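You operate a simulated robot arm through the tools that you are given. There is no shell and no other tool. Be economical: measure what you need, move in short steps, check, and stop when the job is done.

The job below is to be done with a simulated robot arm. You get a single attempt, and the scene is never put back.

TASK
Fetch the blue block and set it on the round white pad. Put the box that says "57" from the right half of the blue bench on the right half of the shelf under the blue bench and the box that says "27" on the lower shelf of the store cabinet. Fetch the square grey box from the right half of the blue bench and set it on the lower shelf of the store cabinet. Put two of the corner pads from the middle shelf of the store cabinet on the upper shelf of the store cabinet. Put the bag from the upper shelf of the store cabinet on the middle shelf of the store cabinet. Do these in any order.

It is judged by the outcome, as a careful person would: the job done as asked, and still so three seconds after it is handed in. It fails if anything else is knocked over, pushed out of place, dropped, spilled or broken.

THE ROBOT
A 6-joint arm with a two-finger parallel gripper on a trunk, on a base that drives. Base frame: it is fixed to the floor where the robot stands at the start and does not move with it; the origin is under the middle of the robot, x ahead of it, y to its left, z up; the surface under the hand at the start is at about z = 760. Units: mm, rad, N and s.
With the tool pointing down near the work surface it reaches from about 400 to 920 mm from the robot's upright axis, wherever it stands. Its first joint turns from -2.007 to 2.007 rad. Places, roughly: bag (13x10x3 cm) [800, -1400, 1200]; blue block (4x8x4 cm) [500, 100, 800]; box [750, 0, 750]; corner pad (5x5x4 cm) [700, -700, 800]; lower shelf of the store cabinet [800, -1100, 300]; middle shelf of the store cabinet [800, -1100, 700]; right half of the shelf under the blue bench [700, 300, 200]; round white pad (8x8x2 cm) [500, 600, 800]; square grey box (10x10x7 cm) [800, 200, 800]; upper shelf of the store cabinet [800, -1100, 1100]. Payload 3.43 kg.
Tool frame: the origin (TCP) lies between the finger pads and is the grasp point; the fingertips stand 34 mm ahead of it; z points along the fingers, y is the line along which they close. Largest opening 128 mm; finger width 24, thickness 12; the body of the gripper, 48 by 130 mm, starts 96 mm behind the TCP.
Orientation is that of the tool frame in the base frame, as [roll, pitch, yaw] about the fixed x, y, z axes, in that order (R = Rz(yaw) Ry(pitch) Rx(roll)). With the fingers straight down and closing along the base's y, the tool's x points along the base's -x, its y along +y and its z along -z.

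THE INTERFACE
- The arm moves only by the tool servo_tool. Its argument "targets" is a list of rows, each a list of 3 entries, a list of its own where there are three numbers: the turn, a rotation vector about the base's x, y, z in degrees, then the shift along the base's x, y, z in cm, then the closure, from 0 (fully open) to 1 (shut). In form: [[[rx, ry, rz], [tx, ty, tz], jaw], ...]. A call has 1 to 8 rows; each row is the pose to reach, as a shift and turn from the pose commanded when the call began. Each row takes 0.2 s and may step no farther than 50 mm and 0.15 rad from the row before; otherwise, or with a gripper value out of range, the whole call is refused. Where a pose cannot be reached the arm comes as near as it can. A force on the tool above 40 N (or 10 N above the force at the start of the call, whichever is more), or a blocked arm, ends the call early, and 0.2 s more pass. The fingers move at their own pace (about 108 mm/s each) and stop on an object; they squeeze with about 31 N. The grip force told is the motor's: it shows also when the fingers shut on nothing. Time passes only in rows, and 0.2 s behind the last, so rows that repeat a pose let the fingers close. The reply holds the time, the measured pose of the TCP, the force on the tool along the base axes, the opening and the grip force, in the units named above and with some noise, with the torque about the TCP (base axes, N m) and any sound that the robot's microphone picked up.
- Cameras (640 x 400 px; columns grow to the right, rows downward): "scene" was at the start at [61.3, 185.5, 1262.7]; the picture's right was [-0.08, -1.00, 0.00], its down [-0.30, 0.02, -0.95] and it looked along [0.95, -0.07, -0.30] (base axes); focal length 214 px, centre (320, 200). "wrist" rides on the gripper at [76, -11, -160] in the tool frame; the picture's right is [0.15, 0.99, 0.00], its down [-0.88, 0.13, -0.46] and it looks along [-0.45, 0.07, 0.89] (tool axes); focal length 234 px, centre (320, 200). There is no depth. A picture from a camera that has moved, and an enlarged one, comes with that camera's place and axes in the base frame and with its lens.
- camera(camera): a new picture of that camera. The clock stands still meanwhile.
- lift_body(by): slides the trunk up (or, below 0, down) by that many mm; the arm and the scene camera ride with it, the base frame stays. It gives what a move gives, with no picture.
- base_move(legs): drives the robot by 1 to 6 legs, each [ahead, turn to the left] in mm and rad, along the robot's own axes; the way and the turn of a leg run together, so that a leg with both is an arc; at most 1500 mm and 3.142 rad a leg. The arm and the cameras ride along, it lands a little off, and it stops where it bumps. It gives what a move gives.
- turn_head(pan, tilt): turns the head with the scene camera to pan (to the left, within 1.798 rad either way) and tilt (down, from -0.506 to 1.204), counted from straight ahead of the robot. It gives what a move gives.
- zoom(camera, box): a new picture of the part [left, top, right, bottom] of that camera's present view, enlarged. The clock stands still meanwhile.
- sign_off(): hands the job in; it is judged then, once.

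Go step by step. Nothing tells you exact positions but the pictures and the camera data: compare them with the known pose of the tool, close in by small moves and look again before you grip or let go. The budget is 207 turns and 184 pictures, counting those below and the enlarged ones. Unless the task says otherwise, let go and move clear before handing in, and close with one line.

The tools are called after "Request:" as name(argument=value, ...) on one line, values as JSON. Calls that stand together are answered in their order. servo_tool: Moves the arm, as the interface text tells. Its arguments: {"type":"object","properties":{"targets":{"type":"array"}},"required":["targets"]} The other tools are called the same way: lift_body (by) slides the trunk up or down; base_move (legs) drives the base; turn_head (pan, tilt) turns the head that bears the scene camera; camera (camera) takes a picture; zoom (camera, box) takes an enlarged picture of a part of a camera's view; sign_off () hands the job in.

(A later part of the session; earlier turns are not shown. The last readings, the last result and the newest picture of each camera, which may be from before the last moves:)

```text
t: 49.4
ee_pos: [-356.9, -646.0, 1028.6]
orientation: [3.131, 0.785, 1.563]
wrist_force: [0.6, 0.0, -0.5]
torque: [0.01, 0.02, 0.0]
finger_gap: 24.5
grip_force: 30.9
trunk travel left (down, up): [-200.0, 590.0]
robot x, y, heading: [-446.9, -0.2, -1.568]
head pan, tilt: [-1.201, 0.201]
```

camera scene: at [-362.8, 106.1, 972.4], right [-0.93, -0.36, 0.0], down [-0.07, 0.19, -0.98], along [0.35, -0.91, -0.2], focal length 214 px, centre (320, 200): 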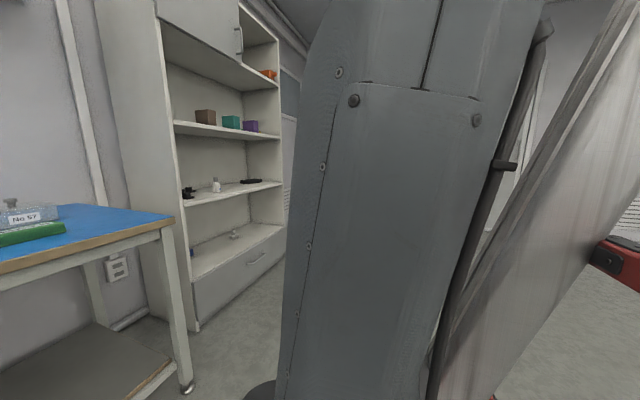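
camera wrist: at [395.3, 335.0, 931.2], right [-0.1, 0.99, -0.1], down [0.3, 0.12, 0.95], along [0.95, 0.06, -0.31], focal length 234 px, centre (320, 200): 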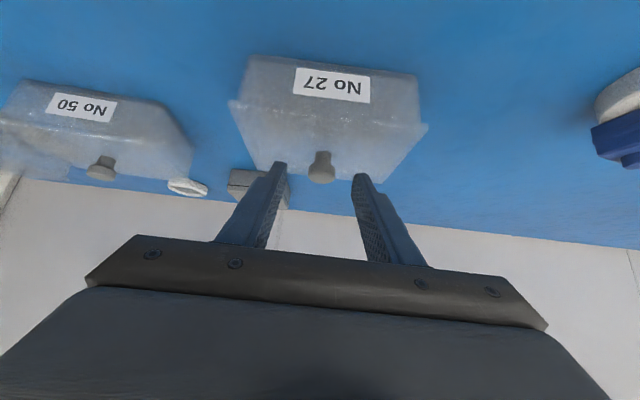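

The cabinet runs from about y = -700 to -1730 with its front near x = 750. A white item sits on the lower shelf near y = -1264. I'll drive across to face the cabinet at about y = -1450.

Request:
base_move(legs=[[1450, 0]])

Request:
base_move(legs=[[0, 1.568]])

Request:
turn_head(pan=0.0, tilt=0.2)

Request:
camera(camera="scene")

Request:
camera(camera="wrist")

```text
t: 56.6
ee_pos: [-354.2, -2087.9, 1027.9]
orientation: [3.131, 0.785, 1.556]
wrist_force: [-0.4, -0.5, -1.2]
torque: [0.07, -0.01, -0.01]
finger_gap: 24.4
grip_force: 31.1
trunk travel left (down, up): [-200.0, 590.0]
robot x, y, heading: [-443.4, -1439.1, -1.57]
head pan, tilt: [-1.201, 0.201]
```

```text
t: 60.8
ee_pos: [203.2, -1348.7, 1027.2]
orientation: [3.131, 0.784, 3.136]
wrist_force: [0.0, 1.0, -1.4]
torque: [-0.04, 0.01, 0.03]
finger_gap: 24.5
grip_force: 31.2
trunk travel left (down, up): [-200.0, 590.0]
robot x, y, heading: [-442.2, -1443.7, 0.009]
head pan, tilt: [-1.201, 0.201]
```

```text
t: 62.2
ee_pos: [202.9, -1349.8, 1027.9]
orientation: [3.131, 0.784, 3.133]
wrist_force: [-0.2, -0.5, -0.7]
torque: [0.02, 0.02, -0.01]
finger_gap: 24.5
grip_force: 30.7
trunk travel left (down, up): [-200.0, 590.0]
robot x, y, heading: [-440.3, -1442.0, 0.006]
head pan, tilt: [0.0, 0.201]
```

```text
150 pictures are left
camera scene: at [-299.3, -1248.2, 972.4], right [0.01, -1.0, 0.0], down [-0.2, 0.0, -0.98], along [0.98, 0.01, -0.2], focal length 214 px, centre (320, 200)
```

scene: 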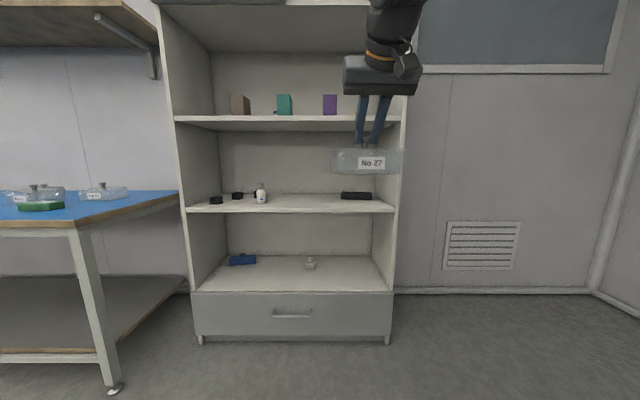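

```text
149 pictures are left
camera wrist: at [37.7, -1360.7, 1087.9], right [-0.1, 0.99, -0.1], down [0.3, 0.12, 0.95], along [0.95, 0.07, -0.31], focal length 234 px, centre (320, 200)
```

wrist: 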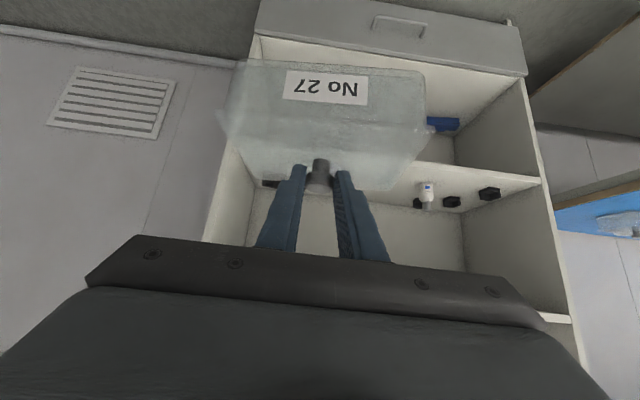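

Triangulating puts the cabinet front at x ≈ 644, spanning y -625 to -1581. The shelf tops are at about z = 322, 724 and 1132. The lower shelf is free around y = -1400. I'll lower the trunk and arm out here, then drive in.

Request:
lift_body(by=-200)

Request:
servo_tool(targets=[[[0, 0, 0], [0, -0.5, -1], 1], [[0, 0, 0], [0, -1.5, -3], 1], [[0, 0, 0], [0, -3, -6], 1], [[0, 0, 0], [0, -4.5, -9.5], 1], [[0, 0, 0], [0, -5, -13], 1], [[0, 0, 0], [0, -5, -16.5], 1], [[0, 0, 0], [0, -5, -19.5], 1], [[0, 0, 0], [0, -5, -21], 1]])

Request:
servo_tool(targets=[[[0, 0, 0], [0, 0, -1], 1], [[0, 0, 0], [0, 0, -3], 1], [[0, 0, 0], [0, 0, -6], 1], [[0, 0, 0], [0, 0, -9], 1], [[0, 0, 0], [0, 0, -12], 1], [[0, 0, 0], [0, 0, -14.5], 1], [[0, 0, 0], [0, 0, -16.5], 1], [[0, 0, 0], [0, 0, -17], 1]])

Request:
camera(camera="wrist")

Request:
camera(camera="scene")

```text
t: 64.4
ee_pos: [256.6, -1348.5, 828.0]
orientation: [3.131, 0.782, 3.134]
wrist_force: [-0.6, 0.1, -1.8]
torque: [0.02, 0.05, 0.02]
finger_gap: 24.3
grip_force: 31.0
trunk travel left (down, up): [0.0, 790.0]
robot x, y, heading: [-445.7, -1439.8, 0.011]
head pan, tilt: [0.0, 0.201]
```

```text
t: 66.2
ee_pos: [269.4, -1396.1, 614.5]
orientation: [3.132, 0.781, 3.133]
wrist_force: [-0.1, -0.4, -2.2]
torque: [-0.03, 0.02, 0.02]
finger_gap: 24.5
grip_force: 30.8
out of reach, approached as far as the arm can: row 1, 2, 3, 4, 5, 6, 7, 8
trunk travel left (down, up): [0.0, 790.0]
robot x, y, heading: [-440.9, -1443.0, 0.008]
head pan, tilt: [0.0, 0.201]
```

```text
t: 68.0
ee_pos: [269.3, -1398.2, 444.3]
orientation: [3.13, 0.782, 3.132]
wrist_force: [0.7, 0.3, -1.4]
torque: [0.03, 0.01, 0.0]
finger_gap: 24.5
grip_force: 31.0
trunk travel left (down, up): [0.0, 790.0]
robot x, y, heading: [-440.5, -1443.8, 0.006]
head pan, tilt: [0.0, 0.201]
```

```text
148 pictures are left
camera wrist: at [104.4, -1408.3, 505.7], right [-0.1, 0.99, -0.1], down [0.3, 0.12, 0.94], along [0.95, 0.07, -0.31], focal length 234 px, centre (320, 200)
```

wrist: 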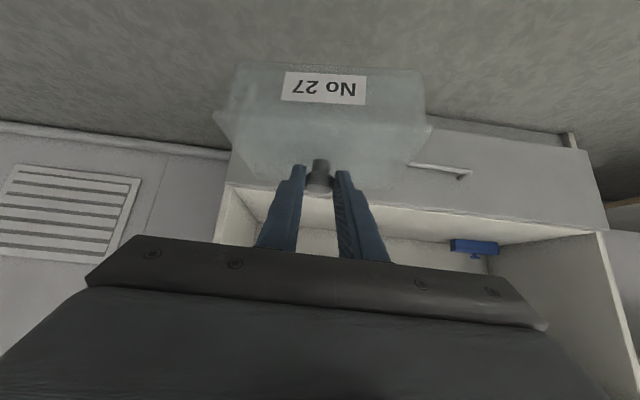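

```text
147 pictures are left
camera scene: at [-243.7, -1247.8, 772.4], right [0.01, -1.0, 0.0], down [-0.2, 0.0, -0.98], along [0.98, 0.01, -0.2], focal length 214 px, centre (320, 200)
```

scene: 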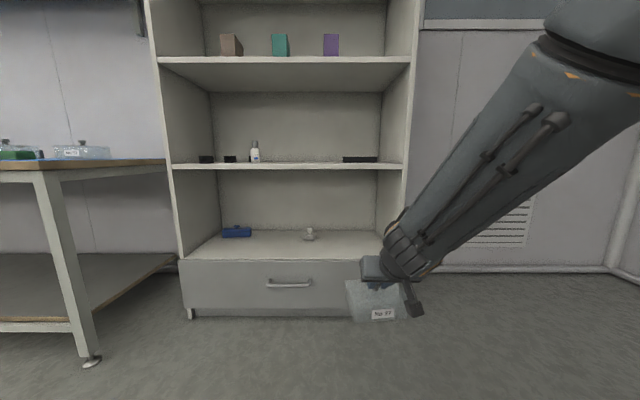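

I refined the estimate: front edge at x ≈ 690, lower shelf at z ≈ 297, y from -570 to -1607. The box bottom is at about 348, so it clears the shelf. I'll drive in part way and check.

Request:
base_move(legs=[[330, 0]])

Request:
camera(camera="wrist")

Request:
turn_head(pan=-0.3, tilt=0.5)

Request:
camera(camera="scene")

```text
t: 70.2
ee_pos: [597.7, -1393.5, 444.5]
orientation: [3.134, 0.783, 3.136]
wrist_force: [0.0, 0.5, -0.8]
torque: [-0.03, 0.02, 0.04]
finger_gap: 24.4
grip_force: 30.5
trunk travel left (down, up): [0.0, 790.0]
robot x, y, heading: [-114.2, -1439.8, 0.008]
head pan, tilt: [0.0, 0.201]
```

```text
146 pictures are left
camera wrist: at [432.5, -1404.4, 505.8], right [-0.11, 0.99, -0.1], down [0.3, 0.12, 0.94], along [0.95, 0.07, -0.31], focal length 234 px, centre (320, 200)
```

wrist: 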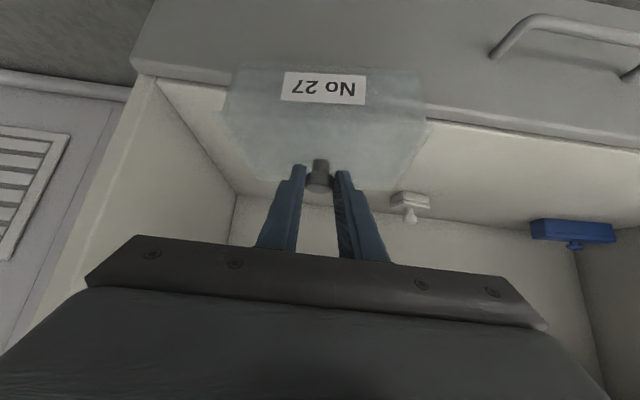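

```text
t: 71.0
ee_pos: [597.4, -1392.9, 444.6]
orientation: [3.133, 0.783, 3.137]
wrist_force: [-0.1, 0.5, -1.3]
torque: [0.03, 0.04, 0.01]
finger_gap: 24.5
grip_force: 30.9
trunk travel left (down, up): [0.0, 790.0]
robot x, y, heading: [-112.4, -1439.1, 0.007]
head pan, tilt: [-0.3, 0.499]
```

```text
145 pictures are left
camera scene: at [78.1, -1271.5, 744.7], right [-0.29, -0.96, 0.0], down [-0.46, 0.14, -0.88], along [0.84, -0.25, -0.48], focal length 214 px, centre (320, 200)
```

scene: 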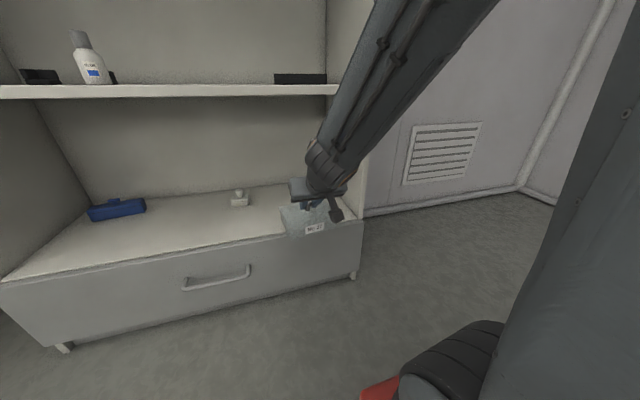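

Everything is lined up and the wrist will stay outside the shelf front. I'll drive in the remaining distance.

Request:
base_move(legs=[[175, 0]])

Request:
camera(camera="wrist")

Request:
camera(camera="scene")

```text
t: 72.4
ee_pos: [770.6, -1390.7, 444.2]
orientation: [3.132, 0.781, 3.136]
wrist_force: [0.1, 0.2, -1.2]
torque: [-0.01, 0.03, 0.02]
finger_gap: 24.3
grip_force: 30.8
trunk travel left (down, up): [0.0, 790.0]
robot x, y, heading: [60.5, -1437.1, 0.011]
head pan, tilt: [-0.3, 0.499]
```

```text
144 pictures are left
camera wrist: at [606.1, -1402.5, 505.8], right [-0.11, 0.99, -0.1], down [0.3, 0.12, 0.94], along [0.95, 0.07, -0.31], focal length 234 px, centre (320, 200)
```

wrist: 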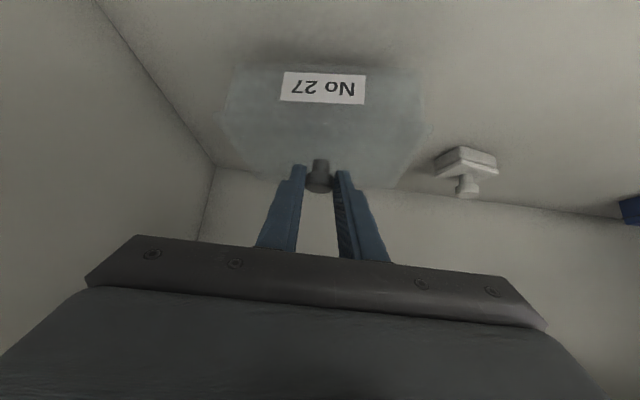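

```text
143 pictures are left
camera scene: at [251.5, -1269.8, 744.7], right [-0.29, -0.96, 0.0], down [-0.46, 0.14, -0.88], along [0.84, -0.25, -0.48], focal length 214 px, centre (320, 200)
```

scene: 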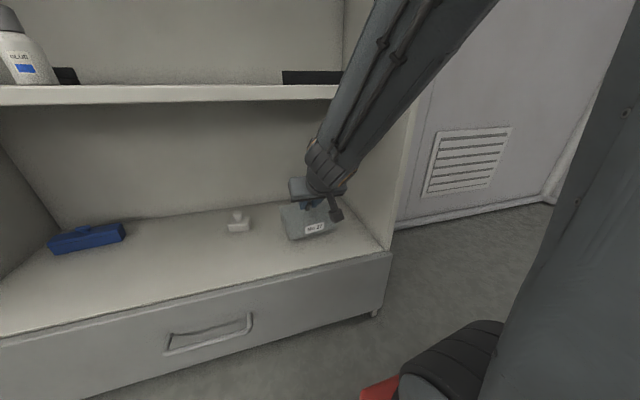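

I'll lower the box gently until it touches.

Request:
servo_tool(targets=[[[0, 0, 0], [0, 0, -0.8], 1], [[0, 0, 0], [0, 0, -2], 1], [[0, 0, 0], [0, 0, -3.2], 1], [[0, 0, 0], [0, 0, -3.8], 1], [[0, 0, 0], [0, 0, -4.2], 1], [[0, 0, 0], [0, 0, -4.5], 1]])

Request:
zoom(camera="scene", box=[220, 140, 400, 280])

```text
t: 73.4
ee_pos: [774.3, -1392.2, 415.3]
orientation: [3.131, 0.798, 3.136]
wrist_force: [-0.7, 0.0, 12.0]
torque: [0.01, -0.15, 0.01]
finger_gap: 24.4
grip_force: 30.9
trunk travel left (down, up): [0.0, 790.0]
robot x, y, heading: [63.3, -1438.6, 0.017]
head pan, tilt: [-0.3, 0.499]
stopped in row 4: the force on the tool passed its limit at 41 N (the readings are from after the stop); the commanded pose is now the measured one
```

```text
2.86 times, centred on (310, 210) of scene
camera zoom: at [251.1, -1269.8, 744.8], right [-0.29, -0.96, 0.0], down [-0.46, 0.14, -0.88], along [0.84, -0.25, -0.48], focal length 613 px, centre (349, 171)
```

zoom: 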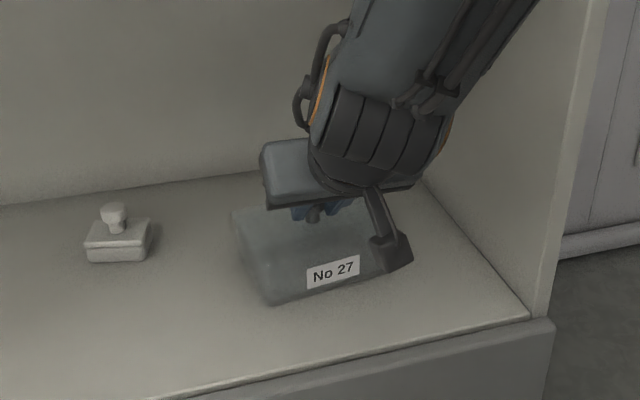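

It's on the shelf, with contact at TCP z = 415, which puts the shelf top at about 319. I'll ease up 1 mm, release and retreat back and up.

Request:
servo_tool(targets=[[[0, 0, 0], [0, 0, 0.1], 1], [[0, 0, 0], [0, 0, 0.1], 0.55], [[0, 0, 0], [0, 0, 0.1], 0.5], [[0, 0, 0], [-1, 0, 1], 0.5], [[0, 0, 0], [-3, 0, 3], 0.5], [[0, 0, 0], [-6, 0, 6], 0.5]])

Request:
camera(camera="wrist")

```text
t: 74.8
ee_pos: [727.0, -1392.3, 478.5]
orientation: [-3.061, 0.805, -3.032]
wrist_force: [-0.3, 0.6, -0.9]
torque: [0.05, -0.17, -0.14]
finger_gap: 64.0
grip_force: 0.0
out of reach, approached as far as the arm can: row 6
trunk travel left (down, up): [0.0, 790.0]
robot x, y, heading: [61.4, -1434.9, 0.012]
head pan, tilt: [-0.3, 0.499]
```

```text
141 pictures are left
camera wrist: at [561.0, -1408.7, 535.8], right [-0.15, 0.98, -0.16], down [0.27, 0.2, 0.94], along [0.95, 0.1, -0.29], focal length 234 px, centre (320, 200)
```

wrist: 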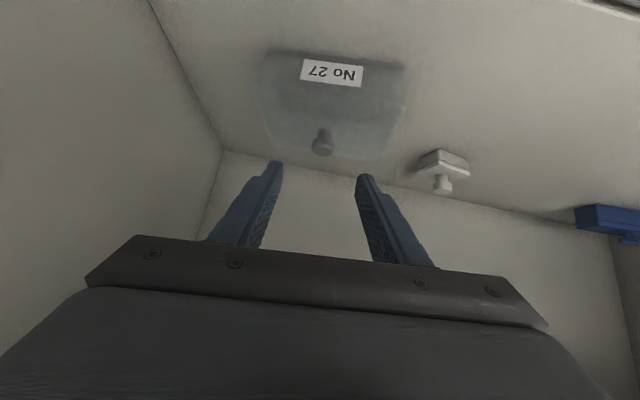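

Box 27 is placed. I'll back out, raise the trunk and inspect the upper and middle shelves.

Request:
base_move(legs=[[-450, 0]])

Request:
lift_body(by=450)

Request:
turn_head(pan=0.1, tilt=0.2)

Request:
camera(camera="scene")

```text
t: 77.5
ee_pos: [272.9, -1394.0, 473.9]
orientation: [3.134, 0.794, 3.137]
wrist_force: [-0.3, -0.6, -0.7]
torque: [0.01, 0.01, 0.04]
finger_gap: 64.1
grip_force: 0.1
trunk travel left (down, up): [0.0, 790.0]
robot x, y, heading: [-392.0, -1445.5, 0.012]
head pan, tilt: [-0.3, 0.499]
```

```text
refused: 450 is not a number from -400 to 400
```

```text
t: 78.4
ee_pos: [273.4, -1394.5, 475.3]
orientation: [3.136, 0.794, 3.138]
wrist_force: [-0.1, -1.0, -1.1]
torque: [0.01, 0.0, 0.02]
finger_gap: 64.1
grip_force: 0.0
trunk travel left (down, up): [0.0, 790.0]
robot x, y, heading: [-393.2, -1441.6, 0.014]
head pan, tilt: [0.099, 0.201]
```

```text
140 pictures are left
camera scene: at [-195.0, -1238.2, 772.3], right [0.11, -0.99, 0.0], down [-0.2, -0.02, -0.98], along [0.97, 0.11, -0.2], focal length 214 px, centre (320, 200)
```

scene: 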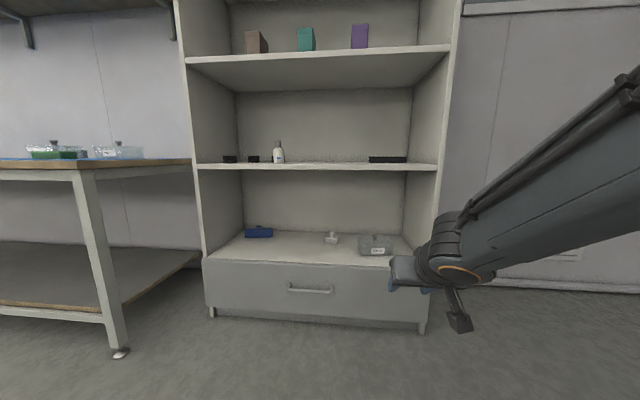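

Request:
lift_body(by=400)

Request:
lift_body(by=250)

Request:
camera(camera="scene")

Request:
zoom(camera="scene", box=[180, 120, 460, 300])

```text
t: 82.2
ee_pos: [272.5, -1394.2, 875.6]
orientation: [3.134, 0.793, 3.136]
wrist_force: [-0.4, -0.3, -0.1]
torque: [-0.01, 0.01, 0.0]
finger_gap: 63.9
grip_force: 0.1
trunk travel left (down, up): [-400.0, 390.0]
robot x, y, heading: [-390.3, -1440.2, 0.008]
head pan, tilt: [0.099, 0.201]
```

```text
t: 84.8
ee_pos: [273.0, -1395.2, 1126.1]
orientation: [3.136, 0.791, 3.139]
wrist_force: [-0.5, 0.0, 0.1]
torque: [0.0, -0.02, 0.02]
finger_gap: 63.9
grip_force: 0.1
trunk travel left (down, up): [-650.0, 140.0]
robot x, y, heading: [-393.7, -1438.0, 0.008]
head pan, tilt: [0.099, 0.201]
```

```text
139 pictures are left
camera scene: at [-375.9, -1240.2, 1422.4], right [0.11, -0.99, 0.0], down [-0.2, -0.02, -0.98], along [0.97, 0.11, -0.2], focal length 214 px, centre (320, 200)
```

scene: 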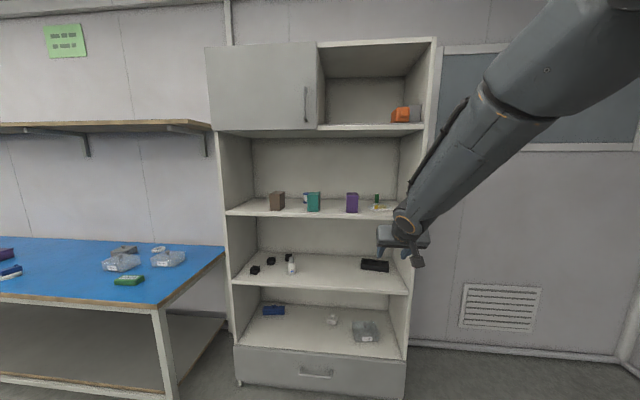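

```text
2.22 times, centred on (320, 210) of scene
camera zoom: at [-375.9, -1240.2, 1422.4], right [0.11, -0.99, 0.0], down [-0.2, -0.02, -0.98], along [0.97, 0.11, -0.2], focal length 477 px, centre (320, 178)
```

zoom: 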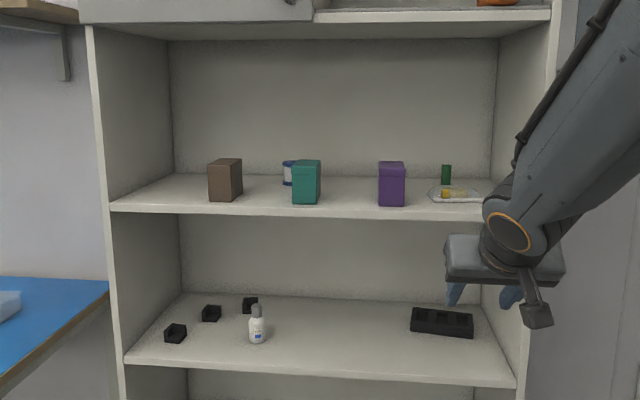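

The bag is at the right of the upper shelf, and three corner pads are at the left of the middle shelf. I'll start with the bag, raising the hand to see it through the wrist camera.

Request:
servo_tool(targets=[[[0, 0, 0], [1, -1.5, 4.5], 0.3], [[0, 0, 0], [2, -3, 9], 0], [[0, 0, 0], [3, -4.5, 13.5], 0], [[0, 0, 0], [4, -6, 18], 0]])

Request:
base_move(legs=[[250, 0]])

Request:
camera(camera="wrist")

Request:
camera(camera="scene")

```text
t: 85.8
ee_pos: [312.5, -1454.3, 1306.4]
orientation: [3.134, 0.79, 3.139]
wrist_force: [0.6, -0.8, -1.3]
torque: [0.01, 0.01, 0.0]
finger_gap: 128.2
grip_force: 0.0
trunk travel left (down, up): [-650.0, 140.0]
robot x, y, heading: [-392.5, -1442.5, 0.01]
head pan, tilt: [0.099, 0.201]
```

```text
t: 87.6
ee_pos: [560.7, -1448.0, 1305.3]
orientation: [3.135, 0.792, -3.14]
wrist_force: [1.2, 0.0, 0.2]
torque: [0.02, -0.03, 0.0]
finger_gap: 127.9
grip_force: 0.1
trunk travel left (down, up): [-650.0, 140.0]
robot x, y, heading: [-147.7, -1438.8, 0.016]
head pan, tilt: [0.099, 0.201]
```

```text
137 pictures are left
camera wrist: at [394.9, -1459.5, 1365.1], right [-0.11, 0.99, -0.1], down [0.29, 0.13, 0.95], along [0.95, 0.07, -0.3], focal length 234 px, centre (320, 200)
```

wrist: 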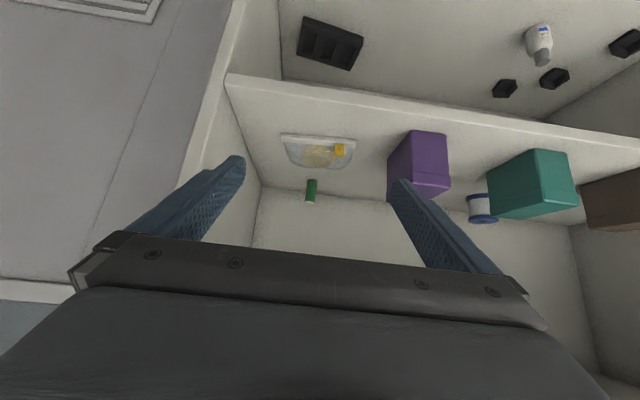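

```text
136 pictures are left
camera scene: at [-129.5, -1236.7, 1422.4], right [0.12, -0.99, 0.0], down [-0.2, -0.02, -0.98], along [0.97, 0.11, -0.2], focal length 214 px, centre (320, 200)
```

scene: 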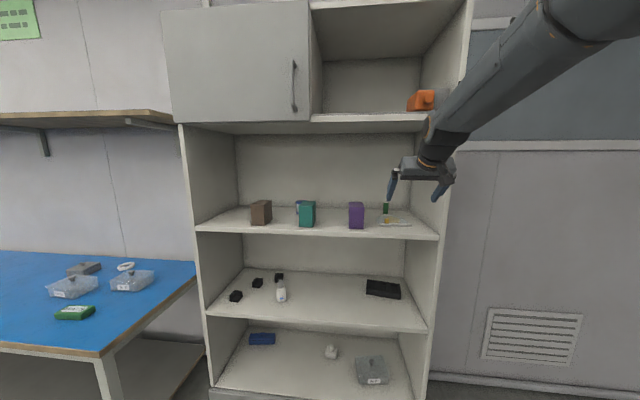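

Request:
zoom(camera="wrist", box=[240, 90, 480, 230])

Request:
zoom(camera="scene", box=[320, 180, 440, 260])

```text
2.67 times, centred on (360, 160) of wrist
camera zoom: at [394.9, -1459.5, 1365.1], right [-0.11, 0.99, -0.1], down [0.29, 0.13, 0.95], along [0.95, 0.07, -0.3], focal length 624 px, centre (213, 307)
```

zoom: 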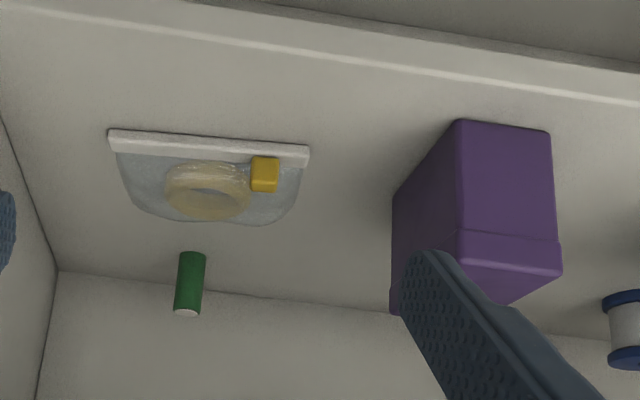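

```text
5.00 times, centred on (380, 220) of scene
camera zoom: at [-129.5, -1236.7, 1422.4], right [0.12, -0.99, 0.0], down [-0.2, -0.02, -0.98], along [0.97, 0.11, -0.2], focal length 1072 px, centre (20, 100)
```

zoom: 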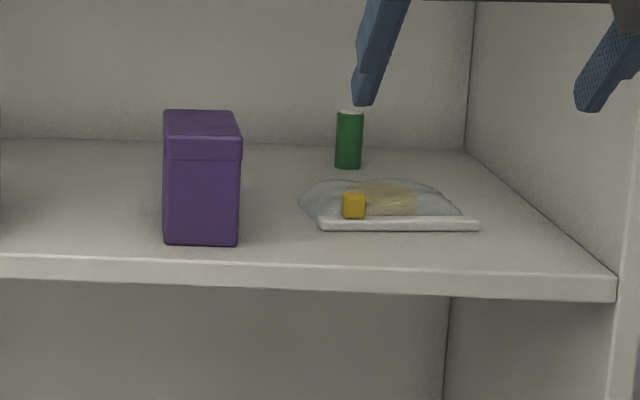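

The bag lies flat with a white strip at its front, its body centred near (829, -1440) and turned about +7°. I'll grip it across its width with the 45° tool, lowering and yawing first and then driving in.

Request:
servo_tool(targets=[[[0, 0, 3], [0, 0, -3], 0], [[0, 0, 7], [0, 0, -6], 0], [[0, 0, 7], [0, 0, -7.5], 0]])

Request:
base_move(legs=[[215, 0]])

Request:
camera(camera="wrist")

Request:
camera(camera="scene")

```text
t: 88.4
ee_pos: [560.0, -1447.6, 1229.3]
orientation: [3.135, 0.792, -3.017]
wrist_force: [0.5, 0.7, -1.2]
torque: [-0.03, 0.01, -0.02]
finger_gap: 127.8
grip_force: 0.1
trunk travel left (down, up): [-650.0, 140.0]
robot x, y, heading: [-146.9, -1438.3, 0.02]
head pan, tilt: [0.099, 0.201]
```

```text
t: 90.1
ee_pos: [777.7, -1445.1, 1231.5]
orientation: [3.135, 0.793, -3.019]
wrist_force: [-0.2, -0.6, 0.4]
torque: [0.02, 0.0, 0.01]
finger_gap: 127.9
grip_force: 0.0
trunk travel left (down, up): [-650.0, 140.0]
robot x, y, heading: [69.7, -1435.6, 0.017]
head pan, tilt: [0.099, 0.201]
```

```text
133 pictures are left
camera wrist: at [615.2, -1477.1, 1289.5], right [-0.23, 0.97, -0.1], down [0.28, 0.16, 0.95], along [0.93, 0.19, -0.3], focal length 234 px, centre (320, 200)
```

wrist: 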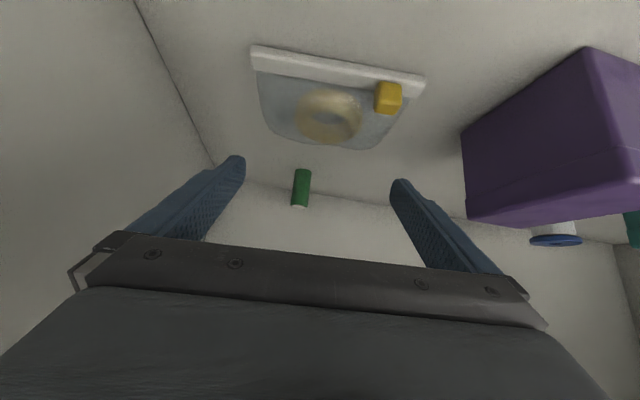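

```text
132 pictures are left
camera scene: at [88.7, -1233.2, 1422.4], right [0.11, -0.99, 0.0], down [-0.2, -0.02, -0.98], along [0.97, 0.11, -0.2], focal length 214 px, centre (320, 200)
```

scene: 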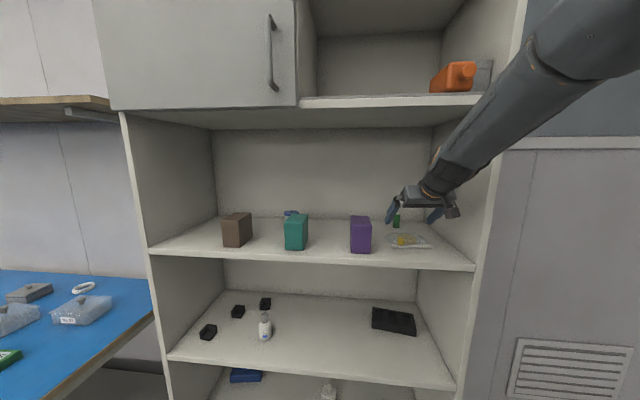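

The bag body centre refines to about (803, -1430). I'll lower toward it with the jaws fully open.

Request:
servo_tool(targets=[[[0, 0, 0], [0.2, 1.2, -2], 0], [[0, 0, 0], [0.3, 1.2, -4], 0], [[0, 0, 0], [0.3, 1.2, -5.3], 0]])

Request:
camera(camera="wrist")

Request:
zoom(camera="scene", box=[350, 170, 490, 270])

```text
t: 90.9
ee_pos: [785.3, -1432.6, 1193.2]
orientation: [-3.136, 0.816, -3.01]
wrist_force: [2.5, 0.9, 9.2]
torque: [-0.6, -0.31, 0.22]
finger_gap: 128.2
grip_force: 0.2
trunk travel left (down, up): [-650.0, 140.0]
robot x, y, heading: [74.4, -1431.8, 0.018]
head pan, tilt: [0.099, 0.201]
stopped in row 3: the force on the tool passed its limit at 50 N (the readings are from after the stop); the commanded pose is now the measured one
```

```text
131 pictures are left
camera wrist: at [621.0, -1465.3, 1248.8], right [-0.22, 0.97, -0.11], down [0.25, 0.17, 0.95], along [0.94, 0.19, -0.28], focal length 234 px, centre (320, 200)
```

wrist: 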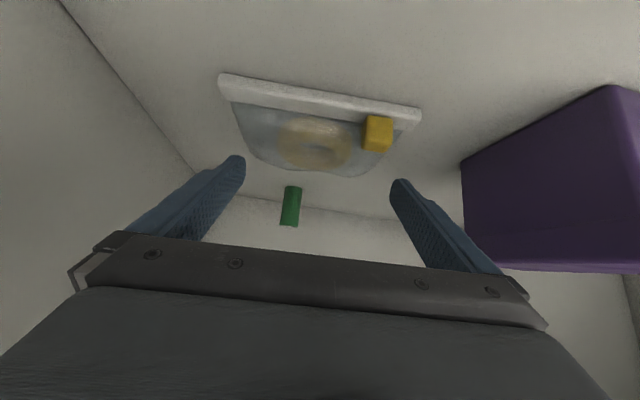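

```text
4.00 times, centred on (420, 220) of scene
camera zoom: at [88.3, -1233.1, 1422.3], right [0.11, -0.99, 0.0], down [-0.2, -0.02, -0.98], along [0.97, 0.11, -0.2], focal length 858 px, centre (-80, 120)
```

zoom: 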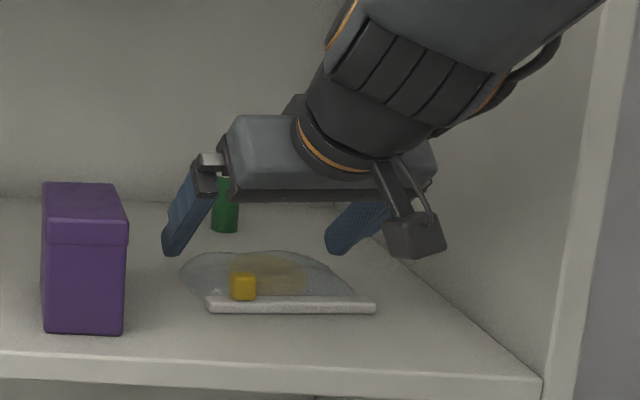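

The right fingertip touched the edge of the bag, which is wider and taller than I assumed. I'll rise, recentre and look closer.

Request:
servo_tool(targets=[[[0, 1, 0], [0, 0, 1], 0], [[0, 1.3, 0], [0, -1, 3], 0], [[0, 1.3, 0], [0, -1, 4], 0]])

Request:
zoom(camera="wrist", box=[200, 30, 440, 180])

Request:
zoom(camera="scene", box=[370, 210, 460, 260])

```text
t: 91.7
ee_pos: [786.0, -1443.3, 1230.4]
orientation: [3.139, 0.786, -3.015]
wrist_force: [0.1, 0.3, -0.1]
torque: [0.04, -0.02, 0.0]
finger_gap: 127.9
grip_force: 0.1
trunk travel left (down, up): [-650.0, 140.0]
robot x, y, heading: [66.2, -1433.0, 0.017]
head pan, tilt: [0.099, 0.201]
```

```text
2.67 times, centred on (320, 105) of wrist
camera zoom: at [622.2, -1475.0, 1290.2], right [-0.23, 0.97, -0.1], down [0.28, 0.17, 0.95], along [0.93, 0.19, -0.31], focal length 624 px, centre (320, 453)
```

zoom: 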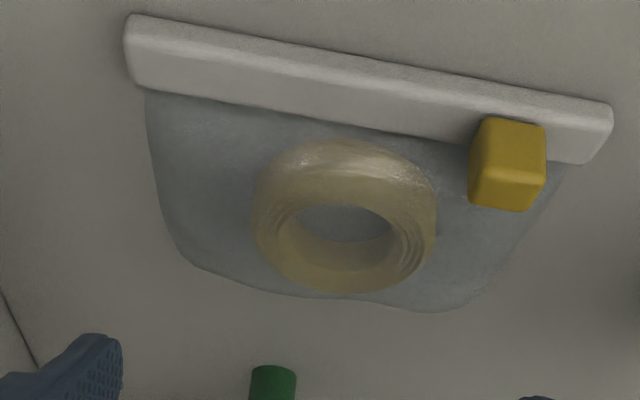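

```text
7.11 times, centred on (415, 235) of scene
camera zoom: at [88.8, -1233.2, 1422.4], right [0.11, -0.99, 0.0], down [-0.2, -0.02, -0.98], along [0.97, 0.11, -0.2], focal length 1525 px, centre (-356, -49)
```

zoom: 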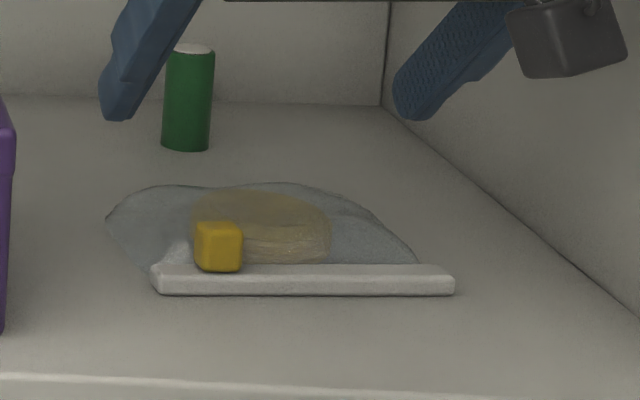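

I triangulated the bag's strip and the shelf at z ≈ 1138. The bag is about 113 mm wide near x = 828, so I'll grip there with the centre at y ≈ -1436.

Request:
servo_tool(targets=[[[0, 0, 0], [2, 0.5, -2], 0], [[0, 0, 0], [2.1, 0.5, -3.5], 0], [[0, 0, 0], [2.1, 0.5, -4.6], 0], [[0, 0, 0], [2.1, 0.5, -5.2], 0]])

Request:
camera(camera="wrist")

Request:
zoom(camera="scene", box=[360, 190, 480, 260])

```text
t: 92.6
ee_pos: [809.2, -1438.6, 1193.2]
orientation: [-3.133, 0.808, -3.009]
wrist_force: [2.2, -0.5, 9.6]
torque: [-0.6, -0.34, 0.13]
finger_gap: 128.0
grip_force: 0.1
trunk travel left (down, up): [-650.0, 140.0]
robot x, y, heading: [72.2, -1437.8, 0.011]
head pan, tilt: [0.099, 0.201]
stopped in row 4: the force on the tool passed its limit at 46 N (the readings are from after the stop); the commanded pose is now the measured one
```

```text
127 pictures are left
camera wrist: at [645.4, -1470.8, 1249.5], right [-0.22, 0.97, -0.11], down [0.26, 0.17, 0.95], along [0.94, 0.18, -0.29], focal length 234 px, centre (320, 200)
```

wrist: 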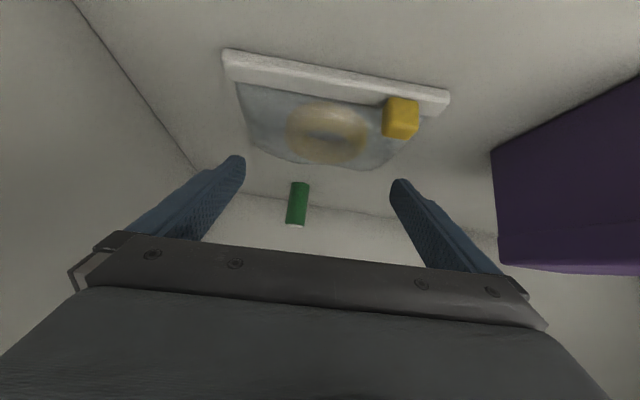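

```text
5.33 times, centred on (420, 225) of scene
camera zoom: at [88.2, -1233.1, 1422.3], right [0.11, -0.99, 0.0], down [-0.2, -0.02, -0.98], along [0.97, 0.11, -0.2], focal length 1144 px, centre (-213, 67)
```

zoom: 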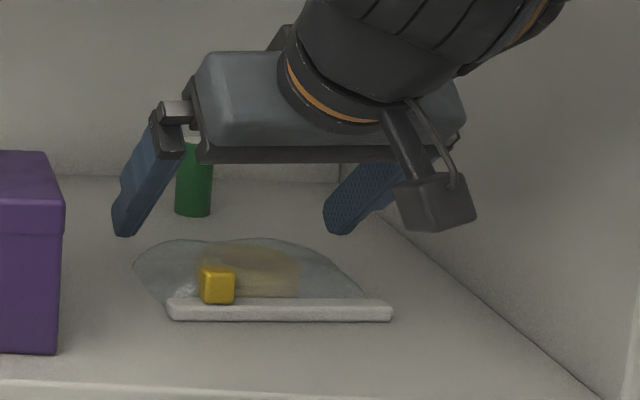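

The collision shape behaves like a full 130 mm wide box, so it can't be gripped across y. I'll grip across its 100 mm depth instead, using a vertical tool turned 90°. First I'll back out and reorient.

Request:
servo_tool(targets=[[[0, 1, 0], [0, 0, 1.5], 0], [[0, 1.2, 0], [0, 0, 4], 0]])

Request:
base_move(legs=[[-380, 0]])

Request:
servo_tool(targets=[[[0, 8, 0], [2, 0, 1], 0], [[0, 16, 0], [4, 0, 2], 0], [[0, 24, 0], [6, 0, 3], 0], [[0, 32, 0], [8, 0, 4], 0], [[0, 40, 0], [10, 0, 5], 0], [[0, 45, 0], [10, 0, 5], 0]])

```text
t: 93.2
ee_pos: [807.1, -1438.1, 1230.5]
orientation: [-3.139, 0.785, -3.012]
wrist_force: [0.2, 0.1, -0.1]
torque: [0.0, 0.01, 0.0]
finger_gap: 127.9
grip_force: 0.1
trunk travel left (down, up): [-650.0, 140.0]
robot x, y, heading: [77.4, -1437.4, 0.016]
head pan, tilt: [0.099, 0.201]
```

```text
t: 95.6
ee_pos: [427.5, -1444.2, 1230.0]
orientation: [-3.138, 0.785, -3.013]
wrist_force: [0.3, 0.4, 0.0]
torque: [0.0, -0.03, 0.01]
finger_gap: 128.3
grip_force: 0.1
trunk travel left (down, up): [-650.0, 140.0]
robot x, y, heading: [-308.7, -1436.8, 0.011]
head pan, tilt: [0.099, 0.201]
```

```text
t: 97.0
ee_pos: [485.3, -1444.7, 1259.8]
orientation: [3.055, 0.029, -3.049]
wrist_force: [0.4, 0.1, -0.3]
torque: [0.02, 0.0, 0.02]
finger_gap: 128.0
grip_force: 0.0
out of reach, approached as far as the arm can: row 5, 6
trunk travel left (down, up): [-650.0, 140.0]
robot x, y, heading: [-308.9, -1442.6, 0.016]
head pan, tilt: [0.099, 0.201]
```

At this height the vertical pose is near the reach limit, but I can stand closer. I'll pull the hand in and yaw it by -90°.

Request:
servo_tool(targets=[[[0, 0, 0], [-4, 0, 0], 0], [[0, 0, 0], [-8, 0, 0], 0], [[0, 0, -8], [-12, 0, 0], 0], [[0, 0, -16], [-16, 0, 0], 0], [[0, 0, -24], [-20, 0, 0], 0], [[0, 0, -32], [-20, 0, 0], 0], [[0, 0, -40], [-20, 0, 0], 0], [[0, 0, -48], [-20, 0, 0], 0]])

Request:
lift_body(by=-300)

Request:
servo_tool(targets=[[[0, 0, -8], [0, 0, 4], 0], [[0, 0, -16], [0, 0, 8], 0], [[0, 0, -24], [0, 0, 12], 0], [[0, 0, -32], [0, 0, 16], 0], [[0, 0, -40], [0, 0, 20], 0], [[0, 0, -42], [0, 0, 24], 0], [[0, 0, -42], [0, 0, 28], 0]])

Request:
camera(camera="scene")

```text
t: 98.8
ee_pos: [285.4, -1444.7, 1259.5]
orientation: [3.054, 0.002, 2.393]
wrist_force: [-0.2, 0.0, 0.1]
torque: [0.03, 0.02, 0.01]
finger_gap: 127.9
grip_force: 0.2
trunk travel left (down, up): [-650.0, 140.0]
robot x, y, heading: [-305.9, -1441.6, 0.011]
head pan, tilt: [0.099, 0.201]
```

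```text
t: 101.8
ee_pos: [285.1, -1444.3, 960.8]
orientation: [3.054, 0.003, 2.396]
wrist_force: [-0.6, -0.6, 0.8]
torque: [0.04, -0.01, 0.0]
finger_gap: 128.1
grip_force: 0.1
trunk travel left (down, up): [-350.0, 440.0]
robot x, y, heading: [-309.0, -1443.0, 0.015]
head pan, tilt: [0.099, 0.201]
```

```text
t: 103.4
ee_pos: [286.1, -1443.9, 1240.2]
orientation: [3.053, 0.004, 1.662]
wrist_force: [-0.8, -0.8, 0.5]
torque: [-0.01, -0.03, 0.0]
finger_gap: 128.0
grip_force: 0.1
trunk travel left (down, up): [-350.0, 440.0]
robot x, y, heading: [-305.7, -1439.1, 0.014]
head pan, tilt: [0.099, 0.201]
```

```text
125 pictures are left
camera scene: at [-208.5, -1237.8, 1122.4], right [0.12, -0.99, 0.0], down [-0.2, -0.02, -0.98], along [0.97, 0.11, -0.2], focal length 214 px, centre (320, 200)
```

scene: 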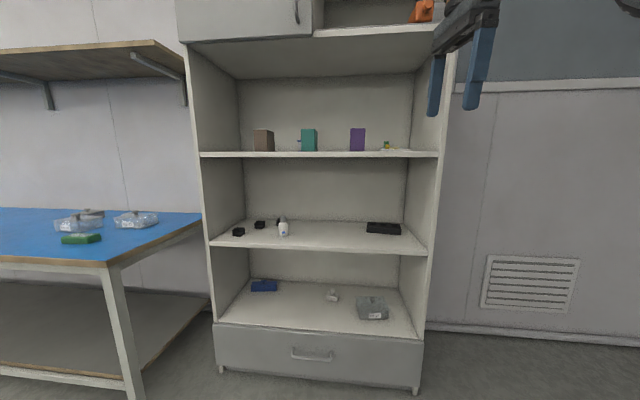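

There's a leftover 5° tilt to correct. I'll fix it, then look up to check how the forearm sits.

Request:
servo_tool(targets=[[[0, 5, 1.4], [0, 0, 0], 0]])

Request:
turn_head(pan=-0.5, tilt=-0.2)

Request:
camera(camera="scene")

Request:
camera(camera="wrist")

```text
t: 103.8
ee_pos: [277.5, -1444.7, 1212.5]
orientation: [3.131, -0.007, 1.688]
wrist_force: [0.1, -0.1, 0.1]
torque: [0.0, -0.02, -0.03]
finger_gap: 127.7
grip_force: 0.1
out of reach, approached as far as the arm can: row 1
trunk travel left (down, up): [-350.0, 440.0]
robot x, y, heading: [-309.2, -1444.6, 0.013]
head pan, tilt: [0.099, 0.201]
```

```text
t: 104.8
ee_pos: [278.3, -1444.5, 1211.5]
orientation: [3.132, -0.004, 1.685]
wrist_force: [0.1, 0.1, 0.5]
torque: [-0.04, -0.02, -0.01]
finger_gap: 127.9
grip_force: 0.1
trunk travel left (down, up): [-350.0, 440.0]
robot x, y, heading: [-309.5, -1440.3, 0.015]
head pan, tilt: [-0.499, -0.201]
```

```text
124 pictures are left
camera scene: at [-227.2, -1287.2, 1158.2], right [-0.46, -0.89, 0.0], down [0.18, -0.09, -0.98], along [0.87, -0.45, 0.2], focal length 214 px, centre (320, 200)
```

scene: 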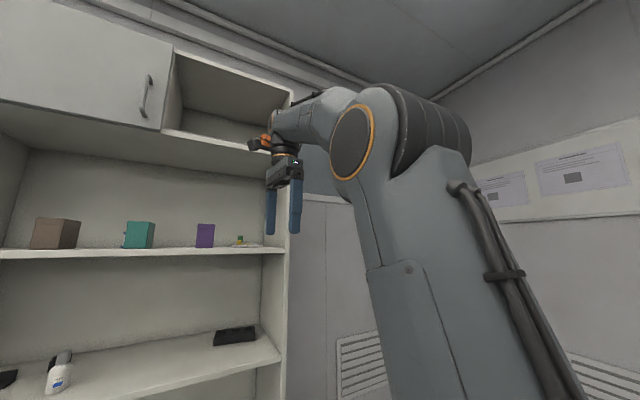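

```text
123 pictures are left
camera wrist: at [258.4, -1371.0, 1372.7], right [0.97, 0.26, 0.01], down [0.23, -0.86, 0.45], along [0.12, -0.43, -0.89], focal length 234 px, centre (320, 200)
```

wrist: 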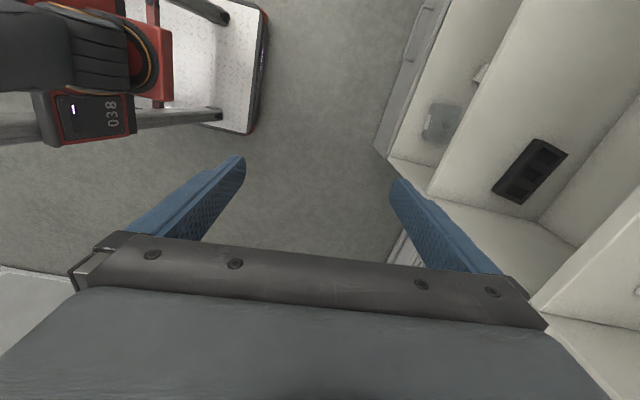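

The forearm would scrape the board above with a vertical tool. I'll flip the yaw by 180° so the camera sits on top, and lean the tool 35° to the left, which keeps the wrist lower.

Request:
servo_tool(targets=[[[0, 0, 8], [0, 0, -0.5], 0], [[0, 0, 16], [0, 0, -1], 0], [[0, 0, 24], [0, 0, -1], 0], [[0, 0, 32], [0, 0, -1], 0], [[0, 0, 40], [0, 0, -1], 0], [[0, 0, 48], [0, 0, -1], 0], [[0, 0, 56], [0, 0, -1], 0], [[0, 0, 64], [0, 0, -1], 0]])

Request:
servo_tool(targets=[[[0, 0, 8], [0, 0, 0], 0], [[0, 0, 16], [0, 0, 0], 0], [[0, 0, 24], [0, 0, 0], 0], [[0, 0, 32], [0, 0, 0], 0], [[0, 0, 40], [0, 0, 0], 0], [[0, 0, 48], [0, 0, 0], 0], [[0, 0, 56], [0, 0, 0], 0], [[0, 0, 64], [0, 0, 0], 0]])

Request:
servo_tool(targets=[[[0, 0, 8], [0, 0, 0], 0], [[0, 0, 16], [0, 0, 0], 0], [[0, 0, 24], [0, 0, 0], 0], [[0, 0, 32], [0, 0, 0], 0], [[0, 0, 40], [0, 0, 0], 0], [[0, 0, 48], [0, 0, 0], 0], [[0, 0, 52], [0, 0, 0], 0]])

```text
t: 106.6
ee_pos: [278.3, -1444.2, 1200.6]
orientation: [3.14, -0.01, 2.808]
wrist_force: [-0.4, -0.1, -0.4]
torque: [0.01, -0.01, -0.01]
finger_gap: 127.8
grip_force: 0.0
trunk travel left (down, up): [-350.0, 440.0]
robot x, y, heading: [-310.5, -1438.3, 0.016]
head pan, tilt: [-0.499, -0.201]
```

```text
t: 108.4
ee_pos: [277.8, -1444.3, 1201.3]
orientation: [3.14, -0.006, -2.361]
wrist_force: [-1.4, 0.1, -0.3]
torque: [0.0, 0.0, 0.01]
finger_gap: 128.3
grip_force: 0.1
trunk travel left (down, up): [-350.0, 440.0]
robot x, y, heading: [-305.1, -1441.0, 0.011]
head pan, tilt: [-0.499, -0.201]
```

```text
t: 110.0
ee_pos: [278.5, -1444.5, 1201.1]
orientation: [3.138, -0.008, -1.453]
wrist_force: [0.9, -0.1, 0.5]
torque: [-0.01, -0.02, -0.01]
finger_gap: 128.0
grip_force: 0.1
trunk travel left (down, up): [-350.0, 440.0]
robot x, y, heading: [-304.7, -1440.6, 0.016]
head pan, tilt: [-0.499, -0.201]
```

Now the 35° lean.

Request:
servo_tool(targets=[[[-6.95, -0.8, 0], [0, 0, 0.5], 0], [[-13.9, -1.6, 0], [0, 0, 1], 0], [[-20.85, -2.4, 0], [0, 0, 1], 0], [[-27.8, -3.2, 0], [0, 0, 1], 0], [[-34.75, -4, 0], [0, 0, 1], 0]])

Request:
turn_head(pan=-0.3, tilt=-0.1)

Request:
camera(camera="scene")

Request:
camera(camera="wrist")

```text
t: 111.2
ee_pos: [277.9, -1443.9, 1212.1]
orientation: [3.139, -0.617, -1.457]
wrist_force: [0.4, 0.1, -0.5]
torque: [0.01, -0.03, -0.01]
finger_gap: 128.1
grip_force: 0.0
trunk travel left (down, up): [-350.0, 440.0]
robot x, y, heading: [-307.9, -1442.8, 0.015]
head pan, tilt: [-0.499, -0.201]
```

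```text
t: 112.0
ee_pos: [278.1, -1443.8, 1210.7]
orientation: [3.14, -0.615, -1.453]
wrist_force: [-0.2, -1.1, 0.4]
torque: [-0.01, -0.01, -0.02]
finger_gap: 128.1
grip_force: 0.1
trunk travel left (down, up): [-350.0, 440.0]
robot x, y, heading: [-312.0, -1442.3, 0.016]
head pan, tilt: [-0.3, -0.099]
```

```text
122 pictures are left
camera scene: at [-217.4, -1273.0, 1149.7], right [-0.28, -0.96, 0.0], down [0.1, -0.03, -0.99], along [0.95, -0.28, 0.1], focal length 214 px, centre (320, 200)
```

scene: 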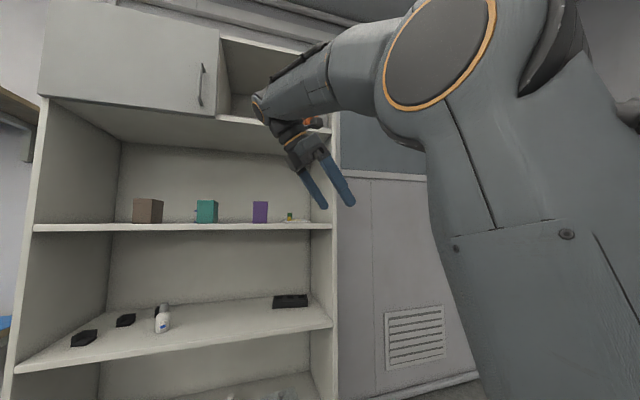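

```text
121 pictures are left
camera wrist: at [287.8, -1412.2, 1386.0], right [-0.97, -0.23, 0.09], down [-0.24, 0.96, -0.14], along [-0.05, -0.15, -0.99], focal length 234 px, centre (320, 200)
```

wrist: 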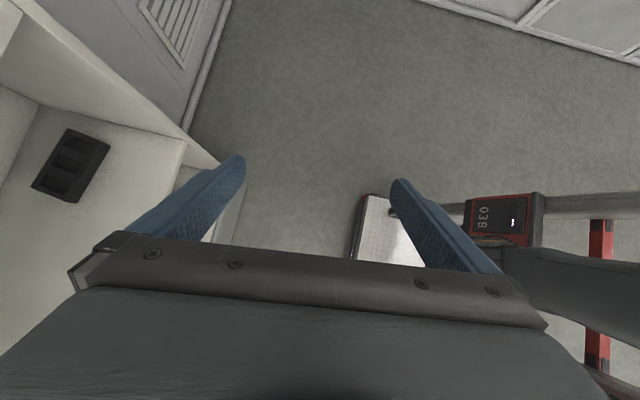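

The pose looks good, with about 50 mm of clearance under the top board. I'll drive in part way and check with the wrist camera, which now looks straight down.

Request:
base_move(legs=[[400, 0]])

Request:
camera(camera="scene")

Request:
camera(camera="wrist")

```text
t: 114.5
ee_pos: [677.8, -1439.1, 1212.1]
orientation: [3.14, -0.617, -1.458]
wrist_force: [1.0, 0.0, 0.3]
torque: [0.03, -0.01, -0.01]
finger_gap: 128.1
grip_force: 0.0
trunk travel left (down, up): [-350.0, 440.0]
robot x, y, heading: [92.9, -1436.0, 0.015]
head pan, tilt: [-0.3, -0.099]
```

```text
120 pictures are left
camera scene: at [181.5, -1267.2, 1149.7], right [-0.28, -0.96, 0.0], down [0.1, -0.03, -1.0], along [0.95, -0.28, 0.1], focal length 214 px, centre (320, 200)
```

scene: 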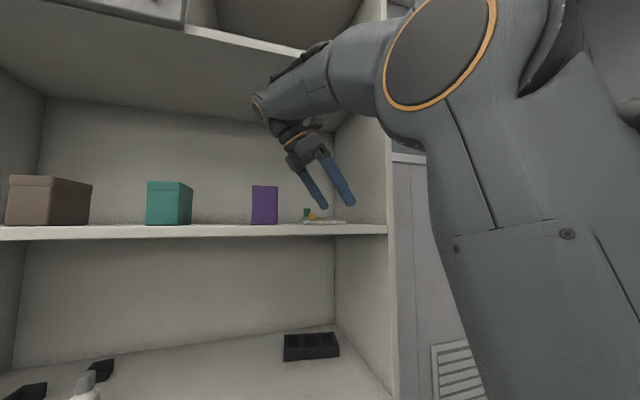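

```text
119 pictures are left
camera wrist: at [686.4, -1407.2, 1386.0], right [-0.97, -0.23, 0.09], down [-0.24, 0.96, -0.14], along [-0.05, -0.15, -0.99], focal length 234 px, centre (320, 200)
```

wrist: 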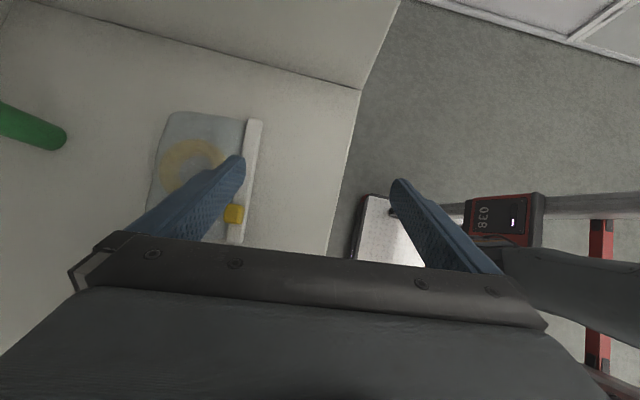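

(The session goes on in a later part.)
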